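You operate a simulated robot arm through the tools that you are given. There is no shell and no other tool. Be economical: measure what you need, move in short steps, check, and stop when the job is done.

Carry out the task below with a simulated robot arm. There is one attempt and no reset: what you move stays moved.

TASK
Pull the yellow drawer open.

It is judged by the outcome, as a careful person would: the job done as asked, and still so three seconds after it is handed in. It fails if anything else is knocked over, pushed out of place, dropped, spilled or broken.

THE ROBOT
A 7-joint arm with a two-finger parallel gripper, fixed in place. Base frame: the origin is at the foot of the arm, x ahead of it, y to its left, z up. Lengths are in m, angles in rad, forces in N, time in s.
With the tool pointing down near the work surface it reaches from about 0.3 to 0.68 m from the base axis. Its first joint turns from -1.152 to 1.152 rad. Payload 1.57 kg.
Tool frame: the origin (TCP) lies between the finger pads and is the grasp point; the fingertips stand 0.03 m ahead of it; z points along the fingers, y is the line along which they close. The gripper opens to 0.11 m. The fingers are 0.024 m wide and 0.012 m thick; the gripper's body (0.048 by 0.112 m) begins 0.078 m behind the TCP.
Orientation is that of the tool frame in the base frame, as [roll, pitch, yaw] about the fixed x, y, z axes, in that order (R = Rz(yaw) Ry(pitch) Rx(roll)). With the fingers straight down and closing along the base's y, the tool's x points along the base's -x, its y along +y and its z along -z.

THE INTERFACE
- The arm moves only by the tool apply_moves. Its argument "moves" is a list of rows, each a list of 3 entries, a list of its own where there are three numbers: the shift along the base's x, y, z in m, then the turn, a rotation vector about the base's x, y, z in rad, then the gripper command, from -1 (fully open) to 1 (shut), values between in proportion. In form: [[[x, y, z], [ax, ay, az], grip], ...]. A call has 1 to 12 rows; each row is the pose to reach, as a shift and turn from the pose commanded when the call began. A row lasts 0.2 s, in which the tool goes at most 0.05 m and 0.15 rad; a call with a longer step from one row to the next is refused whole, and so is a gripper value outside its range. A pose out of reach is approached as far as the arm can. The call stops where the force on the tool passes 40 N (or 10 N more than at its start, if that is more) or the arm is blocked; 0.2 s more then pass. The fingers move at their own pace (about 0.108 m/s each) and stop on an object; they squeeze with about 30 N. The grip force told is the motor's: it shows also when the fingers shut on nothing. Time passes only in rows, and 0.2 s behind the last, so rows that repeat a pose let the fingers close. It gives the time, the measured TCP pose, the force on the tool (base axes), the opening and the grip force at its end, in the units of the frame above (readings bear some noise).
- Cameras (640 x 400 px; columns grow to the right, rows downward): "scene" is fixed at [0.1514, -0.3916, 1.4032]; the picture's right is [0.87, -0.49, 0.00], its down [-0.32, -0.57, -0.75] and it looks along [0.37, 0.66, -0.66] (base axes); focal length 366 px, centre (320, 200). "wrist" rides on the gripper at [-0.036, 0, -0.08] in the tool frame; the picture's right is [0.00, -1.00, 0.00], its down [0.97, 0.00, -0.24] and it looks along [0.24, 0.00, 0.97] (tool axes); focal length 218 px, centre (320, 200).
- snapshot(camera): a new picture of that camera. No time passes.
- measure_at(camera, pixels): for up to 12 pixels [column, row] of the newest picture of that camera ("zoom" is the newest enlarged one), the place [x, y, z] in the base frame of the surface seen there, good to about 0.003 m, but the place of the scene camera against the robot may be out by one fixed shift of up to 0.012 m in any direction. No time passes.
- close_up(camera, box): a new picture of the part [left, top, right, bottom] of that camera's present view, enlarged. No time passes.
- finish_job(): hands the job in; it is judged then, once.

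Work in short steps. Measure before you move; look again where a grasp or a placing could have gone wrong, and mend it. You have 60 turns and 30 pictures in all, the two below and enlarged ones among them. Open the gripper and draw the arm clear of the work before you hand the job in, unless the task says otherwise; then end with one line.

The tools are called after ">>>" as name(argument=value, ...) on one line, values as JSON. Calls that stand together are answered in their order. apply_moves: Moves the arm, as the interface text tells. Its arguments: {"type":"object","properties":{"moves":{"type":"array"}},"required":["moves"]} The other tools are called the same way: snapshot (camera) takes a picture; measure_at (camera, pixels) gives the place of the surface under pixels of a picture; close_up (camera, box) takes an enlarged picture of a part of a camera's view; finish_job () hands the job in.

At the start:

```text
time_s: 0.0
eef_pos: [0.4524, 0.0329, 1.035]
ee_rot: [3.14, 0.0, 3.141]
wrist_force: [0.6, -0.6, -0.3]
opening: 0.1102
grip_force: 0.0
```

scene: 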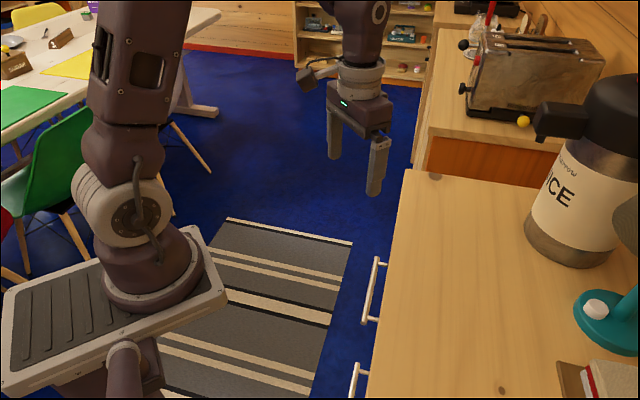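
wrist: 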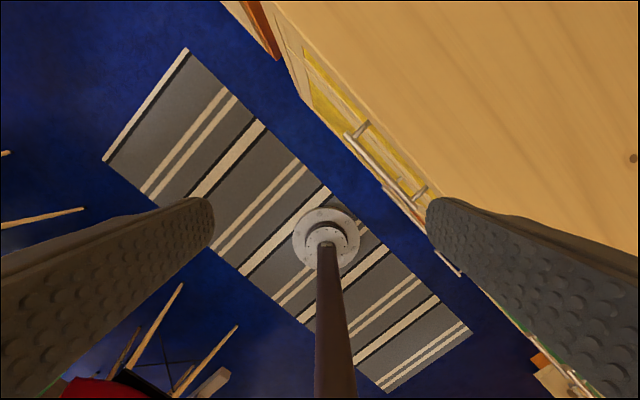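

The wrist view shows the yellow drawer front with a bar handle from about (350,135) to (422,195). I enlarge and measure it in both views.

>>> close_up(camera="wrist", box=[260, 30, 500, 280])

>>> close_up(camera="scene", box=[320, 160, 480, 400])

>>> measure_at(camera="wrist", pixels=[[350, 137], [385, 172], [415, 200], [360, 126], [422, 187], [325, 85], [400, 150], [340, 60], [310, 60], [380, 60]])

>>> measure_at(camera="scene", pixels=[[376, 262], [371, 290], [366, 318], [383, 264], [380, 320], [405, 175], [378, 370], [355, 370], [450, 300]])

```text
1.60 times, centred on (380, 155) of wrist
```

zoom: 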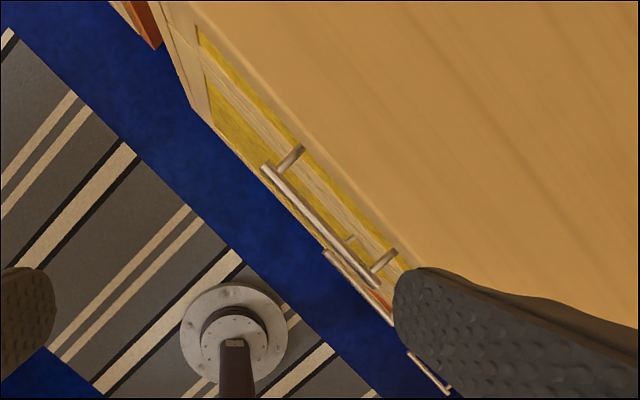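

```text
1.67 times, centred on (400, 280) of scene
```

zoom: 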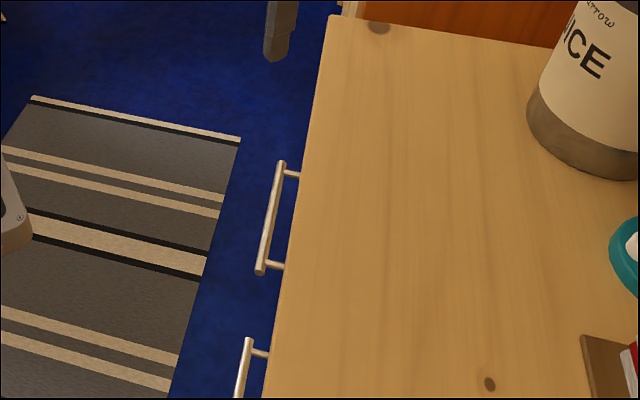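

```text
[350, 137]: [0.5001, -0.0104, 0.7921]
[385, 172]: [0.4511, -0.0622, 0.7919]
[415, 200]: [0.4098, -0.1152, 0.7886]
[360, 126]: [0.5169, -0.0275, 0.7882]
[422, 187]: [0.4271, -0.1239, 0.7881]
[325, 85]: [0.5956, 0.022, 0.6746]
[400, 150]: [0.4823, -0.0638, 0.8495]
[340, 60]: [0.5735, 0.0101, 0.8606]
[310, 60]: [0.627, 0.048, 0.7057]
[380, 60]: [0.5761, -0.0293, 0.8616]
```

```text
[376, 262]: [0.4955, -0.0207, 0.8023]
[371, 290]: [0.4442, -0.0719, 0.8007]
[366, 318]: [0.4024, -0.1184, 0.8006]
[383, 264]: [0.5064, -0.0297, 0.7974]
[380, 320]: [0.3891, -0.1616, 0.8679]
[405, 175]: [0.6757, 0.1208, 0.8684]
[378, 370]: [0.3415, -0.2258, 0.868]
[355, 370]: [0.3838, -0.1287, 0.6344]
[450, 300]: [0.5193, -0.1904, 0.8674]
```

The yellow drawer's bar runs from about (0.50,-0.01) to (0.41,-0.115) at z≈0.79, below a worktop at z≈0.862. I turn the tool about 0.8 rad so that it closes along the drawer's normal, and back off a little.

>>> apply_moves(moves=[[[-0.01, 0.005, 0], [0, 0, 0.14], -1], [[-0.02, 0.01, 0], [0, 0, 0.28], -1], [[-0.03, 0.015, 0], [0, 0, 0.42], -1], [[-0.04, 0.02, 0], [0, 0, 0.56], -1], [[-0.05, 0.025, 0], [0, 0, 0.7], -1], [[-0.06, 0.03, 0], [0, 0, 0.803], -1]])

```text
time_s: 1.4
eef_pos: [0.3922, 0.0625, 1.0355]
ee_rot: [-3.141, 0.001, -2.335]
wrist_force: [0.3, 0.6, 0.3]
opening: 0.11
grip_force: 0.2
```

Now I tilt the tool about 0.7 rad toward the drawer front (about -u).

>>> apply_moves(moves=[[[0, 0, 0], [-0.0973, -0.1007, 0], -1], [[0, 0, 0], [-0.1946, -0.2014, 0], -1], [[0, 0, 0], [-0.2919, -0.3021, 0], -1], [[0, 0, 0], [-0.3892, -0.4028, 0], -1], [[0, 0, 0], [-0.4865, -0.5035, 0], -1]])

>>> snapshot(camera="wrist")

```text
time_s: 2.6
eef_pos: [0.412, 0.0593, 1.0456]
ee_rot: [-2.445, -0.013, -2.348]
wrist_force: [0.7, 0.2, 0.3]
opening: 0.11
grip_force: 0.1
out of reach, approached as far as the arm can: row 4, 5
```

```text
25 pictures are left
```

wrist: 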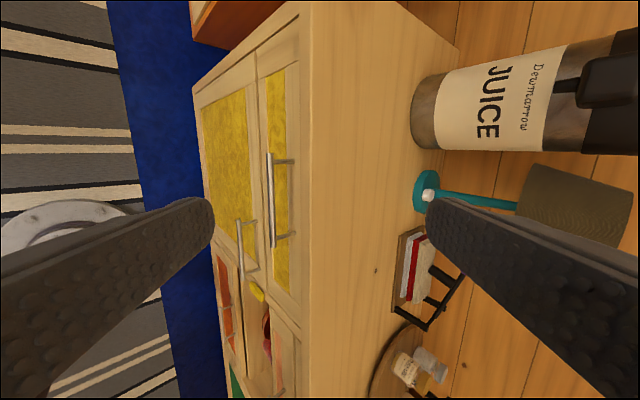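

Now clear: the top yellow drawer has the bar at (270,155)–(272,245); a yellow door with its own handle lies beneath. I measure both and the faces.

>>> close_up(camera="wrist", box=[190, 60, 350, 320])

>>> measure_at(camera="wrist", pixels=[[269, 158], [270, 200], [272, 243], [291, 162], [291, 235], [282, 100], [283, 200], [283, 270], [305, 200], [240, 225], [242, 270], [230, 130]])

```text
1.54 times, centred on (270, 190) of wrist
```

zoom: 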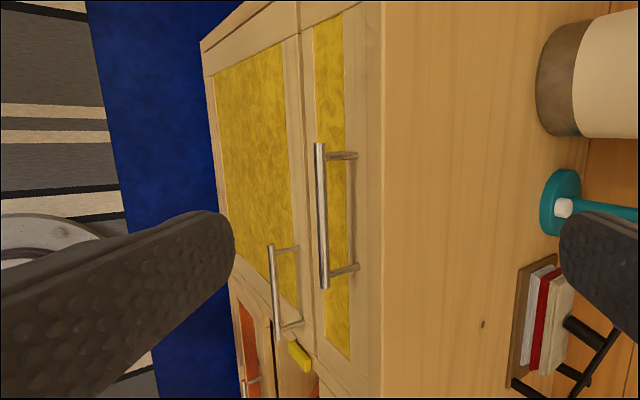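

```text
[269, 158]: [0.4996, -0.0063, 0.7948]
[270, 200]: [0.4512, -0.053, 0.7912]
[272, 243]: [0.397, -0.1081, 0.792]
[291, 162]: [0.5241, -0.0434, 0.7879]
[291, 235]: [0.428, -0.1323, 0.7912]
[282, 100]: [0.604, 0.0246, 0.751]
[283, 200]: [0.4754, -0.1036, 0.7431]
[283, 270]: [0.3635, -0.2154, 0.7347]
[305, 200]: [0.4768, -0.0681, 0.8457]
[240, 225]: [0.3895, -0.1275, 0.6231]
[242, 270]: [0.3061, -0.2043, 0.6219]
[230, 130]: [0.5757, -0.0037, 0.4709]
```

The bar stands about 0.03 m off the frame, centre near (0.455,-0.05,0.788). I cut the tilt to 0.35 rad (better reach for the pull), narrow the fingers and come to a pose above and in front of the bar.

>>> apply_moves(moves=[[[0.0, 0.0, 0.0], [0.0608, 0.063, 0], 0.3], [[0.0, 0.0, 0.0], [0.1217, 0.1258, 0], 0.3], [[0.01, -0.02, -0.03], [0.1825, 0.1888, 0], 0.3], [[0.02, -0.045, -0.06], [0.2433, 0.2517, 0], 0.3], [[0.028, -0.067, -0.09], [0.2433, 0.2517, 0], 0.3], [[0.0376, -0.09, -0.105], [0.2433, 0.2517, 0], 0.3]])

>>> snapshot(camera="wrist")

```text
time_s: 4.0
eef_pos: [0.4488, -0.0299, 0.9403]
ee_rot: [-2.791, 0.001, -2.338]
wrist_force: [-0.2, -0.4, 0.8]
opening: 0.0384
grip_force: 0.0
```

```text
23 pictures are left
```

wrist: 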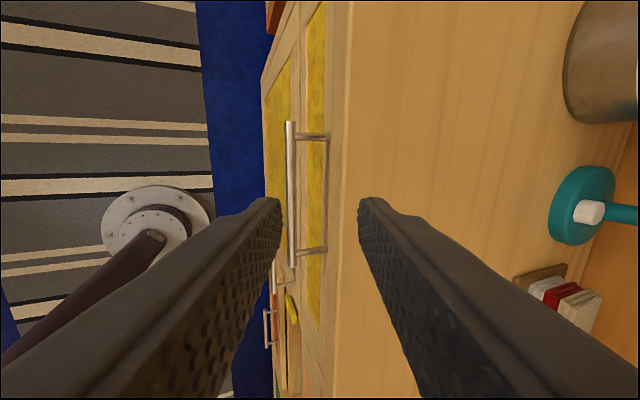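

The fingers now flank the bar in view. I re-measure the bar from here.

>>> measure_at(camera="wrist", pixels=[[291, 128], [291, 160], [291, 190], [291, 220], [292, 262], [312, 136], [312, 251], [325, 137], [325, 252], [335, 190], [345, 190], [315, 190]])

```text
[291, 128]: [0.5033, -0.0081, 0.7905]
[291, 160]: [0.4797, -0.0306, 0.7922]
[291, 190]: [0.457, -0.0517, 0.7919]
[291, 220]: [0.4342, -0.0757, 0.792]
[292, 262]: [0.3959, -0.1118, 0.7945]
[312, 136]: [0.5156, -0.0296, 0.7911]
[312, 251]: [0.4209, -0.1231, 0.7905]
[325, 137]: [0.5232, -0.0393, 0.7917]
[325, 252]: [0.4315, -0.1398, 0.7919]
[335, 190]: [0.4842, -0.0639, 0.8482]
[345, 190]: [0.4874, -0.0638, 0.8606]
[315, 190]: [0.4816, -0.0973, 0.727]
```

Bar at (0.457,-0.052), top z 0.792. I narrow to about 0.03 m, back off to the approach line, and stop halfway to check.

>>> apply_moves(moves=[[[-0.0178, 0.0042, -0.02], [0, 0, 0], 0.46], [[-0.0178, 0.0042, -0.048], [0, 0, 0], 0.46], [[-0.0106, -0.003, -0.076], [0, 0, 0], 0.46], [[-0.0034, -0.0102, -0.104], [0, 0, 0], 0.46]])

>>> snapshot(camera="wrist")

>>> close_up(camera="scene", box=[320, 200, 440, 340])

```text
time_s: 5.0
eef_pos: [0.446, -0.0396, 0.8346]
ee_rot: [-2.792, -0.001, -2.337]
wrist_force: [1.0, 0.6, 0.4]
opening: 0.0298
grip_force: 0.0
```

```text
22 pictures are left
```

wrist: 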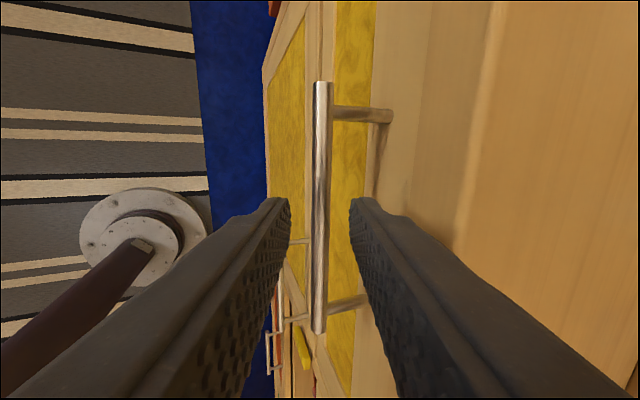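

```text
2.86 times, centred on (380, 270) of scene
```

zoom: 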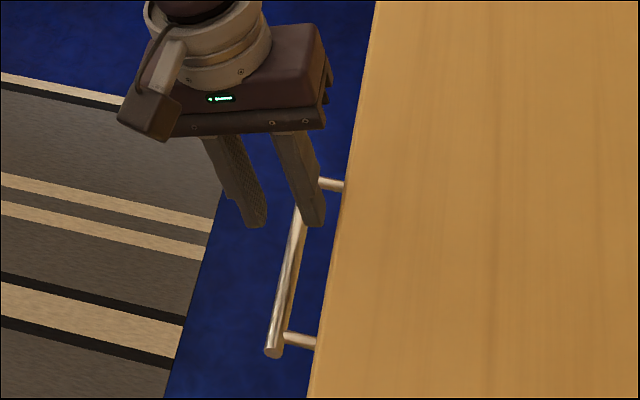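

The bar (column ~320) lies centred between the fingertips. I go down the last 0.04 m and close.

>>> apply_moves(moves=[[[0.0045, -0.0051, -0.0183], [0, 0, 0], 0.46], [[0.0091, -0.0102, -0.038], [0, 0, 0], 0.46], [[0.0091, -0.0102, -0.038], [0, 0, 0], 1], [[0.0091, -0.0102, -0.038], [0, 0, 0], 1], [[0.0091, -0.0102, -0.038], [0, 0, 0], 1]])

>>> snapshot(camera="wrist")

```text
time_s: 6.2
eef_pos: [0.4551, -0.0509, 0.7976]
ee_rot: [-2.792, 0.0, -2.334]
wrist_force: [-9.6, 8.2, -2.3]
opening: 0.012
grip_force: 28.9
```

```text
20 pictures are left
```

wrist: 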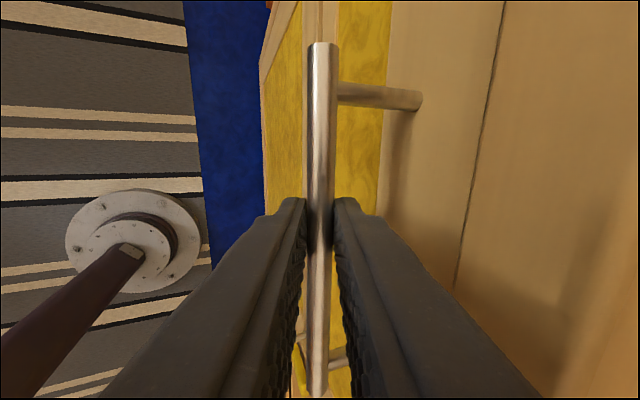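

The bar is gripped (opening 0.012, 29 N). I pull gently along the outward normal (-0.707, 0.707).

>>> apply_moves(moves=[[[-0.007, 0.007, 0], [0, 0, 0], 1], [[-0.014, 0.014, 0], [0, 0, 0], 1], [[-0.021, 0.021, 0], [0, 0, 0], 1], [[-0.028, 0.028, 0], [0, 0, 0], 1], [[-0.035, 0.035, 0], [0, 0, 0], 1]])

>>> snapshot(camera="scene")

```text
time_s: 7.4
eef_pos: [0.4194, -0.0151, 0.798]
ee_rot: [-2.792, 0.0, -2.34]
wrist_force: [-1.5, -0.6, -33.9]
opening: 0.0121
grip_force: 29.7
```

```text
19 pictures are left
```

scene: 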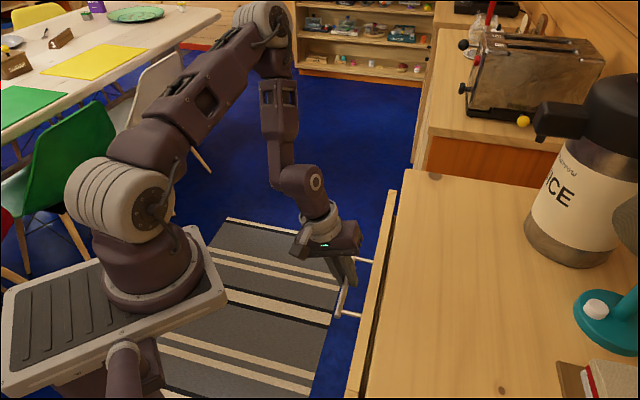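

The drawer is sliding out, but there's a 34 N vertical load on the tool; I ease down slightly to relieve it while pulling on.

>>> apply_moves(moves=[[[0, 0, -0.003], [0, 0, 0], 1], [[-0.007, 0.007, -0.003], [0, 0, 0], 1], [[-0.014, 0.014, -0.003], [0, 0, 0], 1]])

```text
time_s: 8.2
eef_pos: [0.4065, -0.0017, 0.7956]
ee_rot: [-2.79, 0.0, -2.338]
wrist_force: [1.0, -0.5, 32.2]
opening: 0.0119
grip_force: 29.2
```

The load swung to the other sign, so the right height is midway; up 0.0015 m and keep pulling.

>>> apply_moves(moves=[[[0, 0, 0.0015], [0, 0, 0], 1], [[-0.01, 0.01, 0.0015], [0, 0, 0], 1], [[-0.02, 0.02, 0.0015], [0, 0, 0], 1], [[-0.03, 0.03, 0.0015], [0, 0, 0], 1], [[-0.04, 0.04, 0.0015], [0, 0, 0], 1]])

>>> snapshot(camera="scene")

```text
time_s: 9.4
eef_pos: [0.3662, 0.0396, 0.7966]
ee_rot: [-2.794, 0.0, -2.336]
wrist_force: [-1.3, -0.6, -34.3]
opening: 0.0123
grip_force: 29.0
```

```text
18 pictures are left
```

scene: 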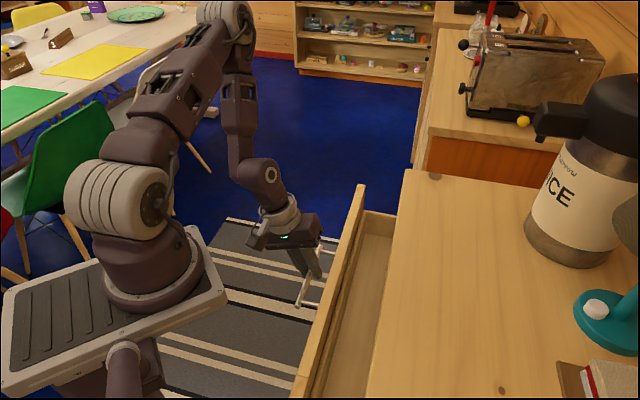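

Open about 0.12 m. I pull further, easing down a little.

>>> apply_moves(moves=[[[0, 0, -0.0015], [0, 0, 0], 1], [[-0.008, 0.008, -0.0015], [0, 0, 0], 1], [[-0.016, 0.016, -0.0015], [0, 0, 0], 1], [[-0.024, 0.024, -0.0015], [0, 0, 0], 1], [[-0.032, 0.032, -0.0015], [0, 0, 0], 1]])

```text
time_s: 10.6
eef_pos: [0.3345, 0.0706, 0.7967]
ee_rot: [-2.794, 0.002, -2.338]
wrist_force: [2.7, 1.5, 22.5]
opening: 0.0119
grip_force: 29.1
```

About 0.17 m open, still moving freely. I continue for a bit more until the stop or reach limit.

>>> apply_moves(moves=[[[0, 0, 0.0008], [0, 0, 0], 1], [[-0.008, 0.008, 0.0008], [0, 0, 0], 1], [[-0.016, 0.016, 0.0008], [0, 0, 0], 1], [[-0.024, 0.024, 0.0008], [0, 0, 0], 1]])

>>> snapshot(camera="scene")

```text
time_s: 11.6
eef_pos: [0.3098, 0.0948, 0.7963]
ee_rot: [-2.792, 0.003, -2.337]
wrist_force: [7.3, 5.4, -4.6]
opening: 0.012
grip_force: 29.7
```

```text
17 pictures are left
```

scene: 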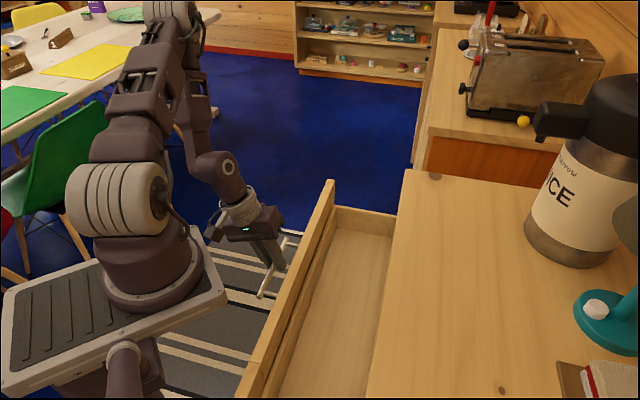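

The drawer is about 0.2 m open with its inside plainly visible. I open the fingers modestly and slide off along the finger axis.

>>> apply_moves(moves=[[[0, 0, 0], [0, 0, 0], 0.46], [[0, 0, 0], [0, 0, 0], 0.46], [[-0.0049, 0.0049, 0.0188], [0, 0, 0], 0.46], [[-0.0097, 0.0097, 0.0376], [0, 0, 0], 0.46], [[-0.0146, 0.0146, 0.0563], [0, 0, 0], 0.46], [[-0.0146, 0.0146, 0.09], [0, 0, 0], 0.46], [[-0.0146, 0.0146, 0.13], [0, 0, 0], 0.46]])

>>> snapshot(camera="scene")

>>> snapshot(camera="wrist")

```text
time_s: 13.2
eef_pos: [0.2975, 0.1098, 0.9248]
ee_rot: [-2.792, 0.002, -2.339]
wrist_force: [-0.7, -0.6, -0.2]
opening: 0.0297
grip_force: 0.0
```

```text
16 pictures are left
```

scene: 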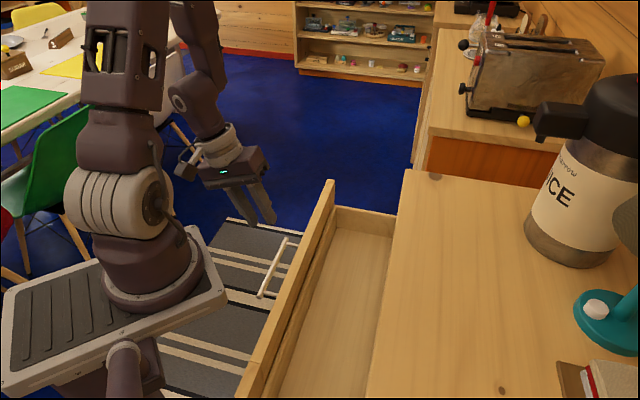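

```text
15 pictures are left
```

wrist: 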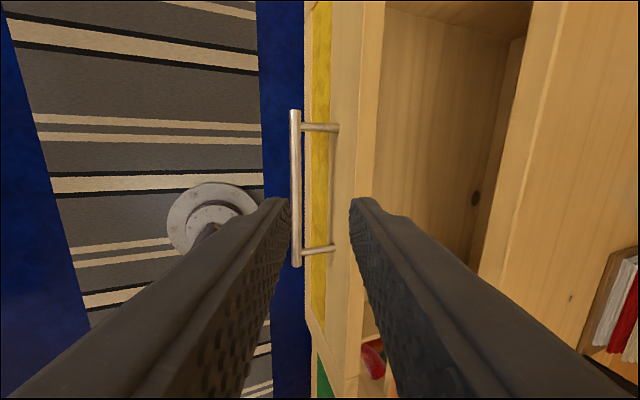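

The handle is free and the drawer stays open. I open the gripper and lift clear.

>>> apply_moves(moves=[[[0.01, 0.02, 0.03], [0, 0, 0], 0], [[0.02, 0.04, 0.06], [0, 0, 0], -1], [[0.02, 0.05, 0.09], [0, 0, 0], -1], [[0.02, 0.05, 0.09], [0, 0, 0], -1], [[0.02, 0.05, 0.09], [0, 0, 0], -1]])

>>> snapshot(camera="scene")

```text
time_s: 14.4
eef_pos: [0.3158, 0.1606, 1.0149]
ee_rot: [-2.793, -0.001, -2.34]
wrist_force: [-1.0, -0.6, -0.5]
opening: 0.11
grip_force: 0.1
```

```text
14 pictures are left
```

scene: 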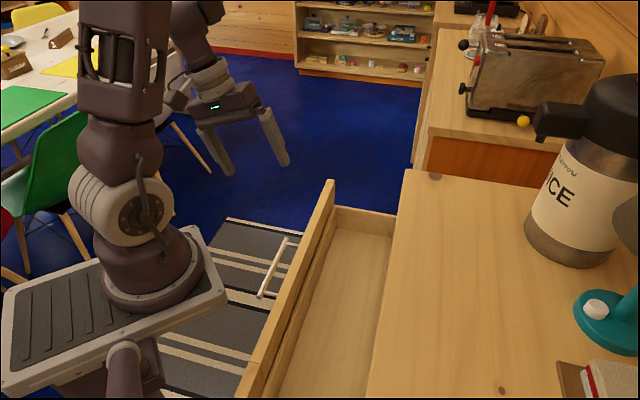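

The drawer is open and steady, nothing else has moved, and the arm is clear with the gripper open. I hand in.

>>> finish_job()

```text
The job is handed in.
```

The yellow drawer is pulled open by about 0.2 m; I stopped there without reaching its end stop. Nothing else was seen to move, and the arm is clear with the gripper open.
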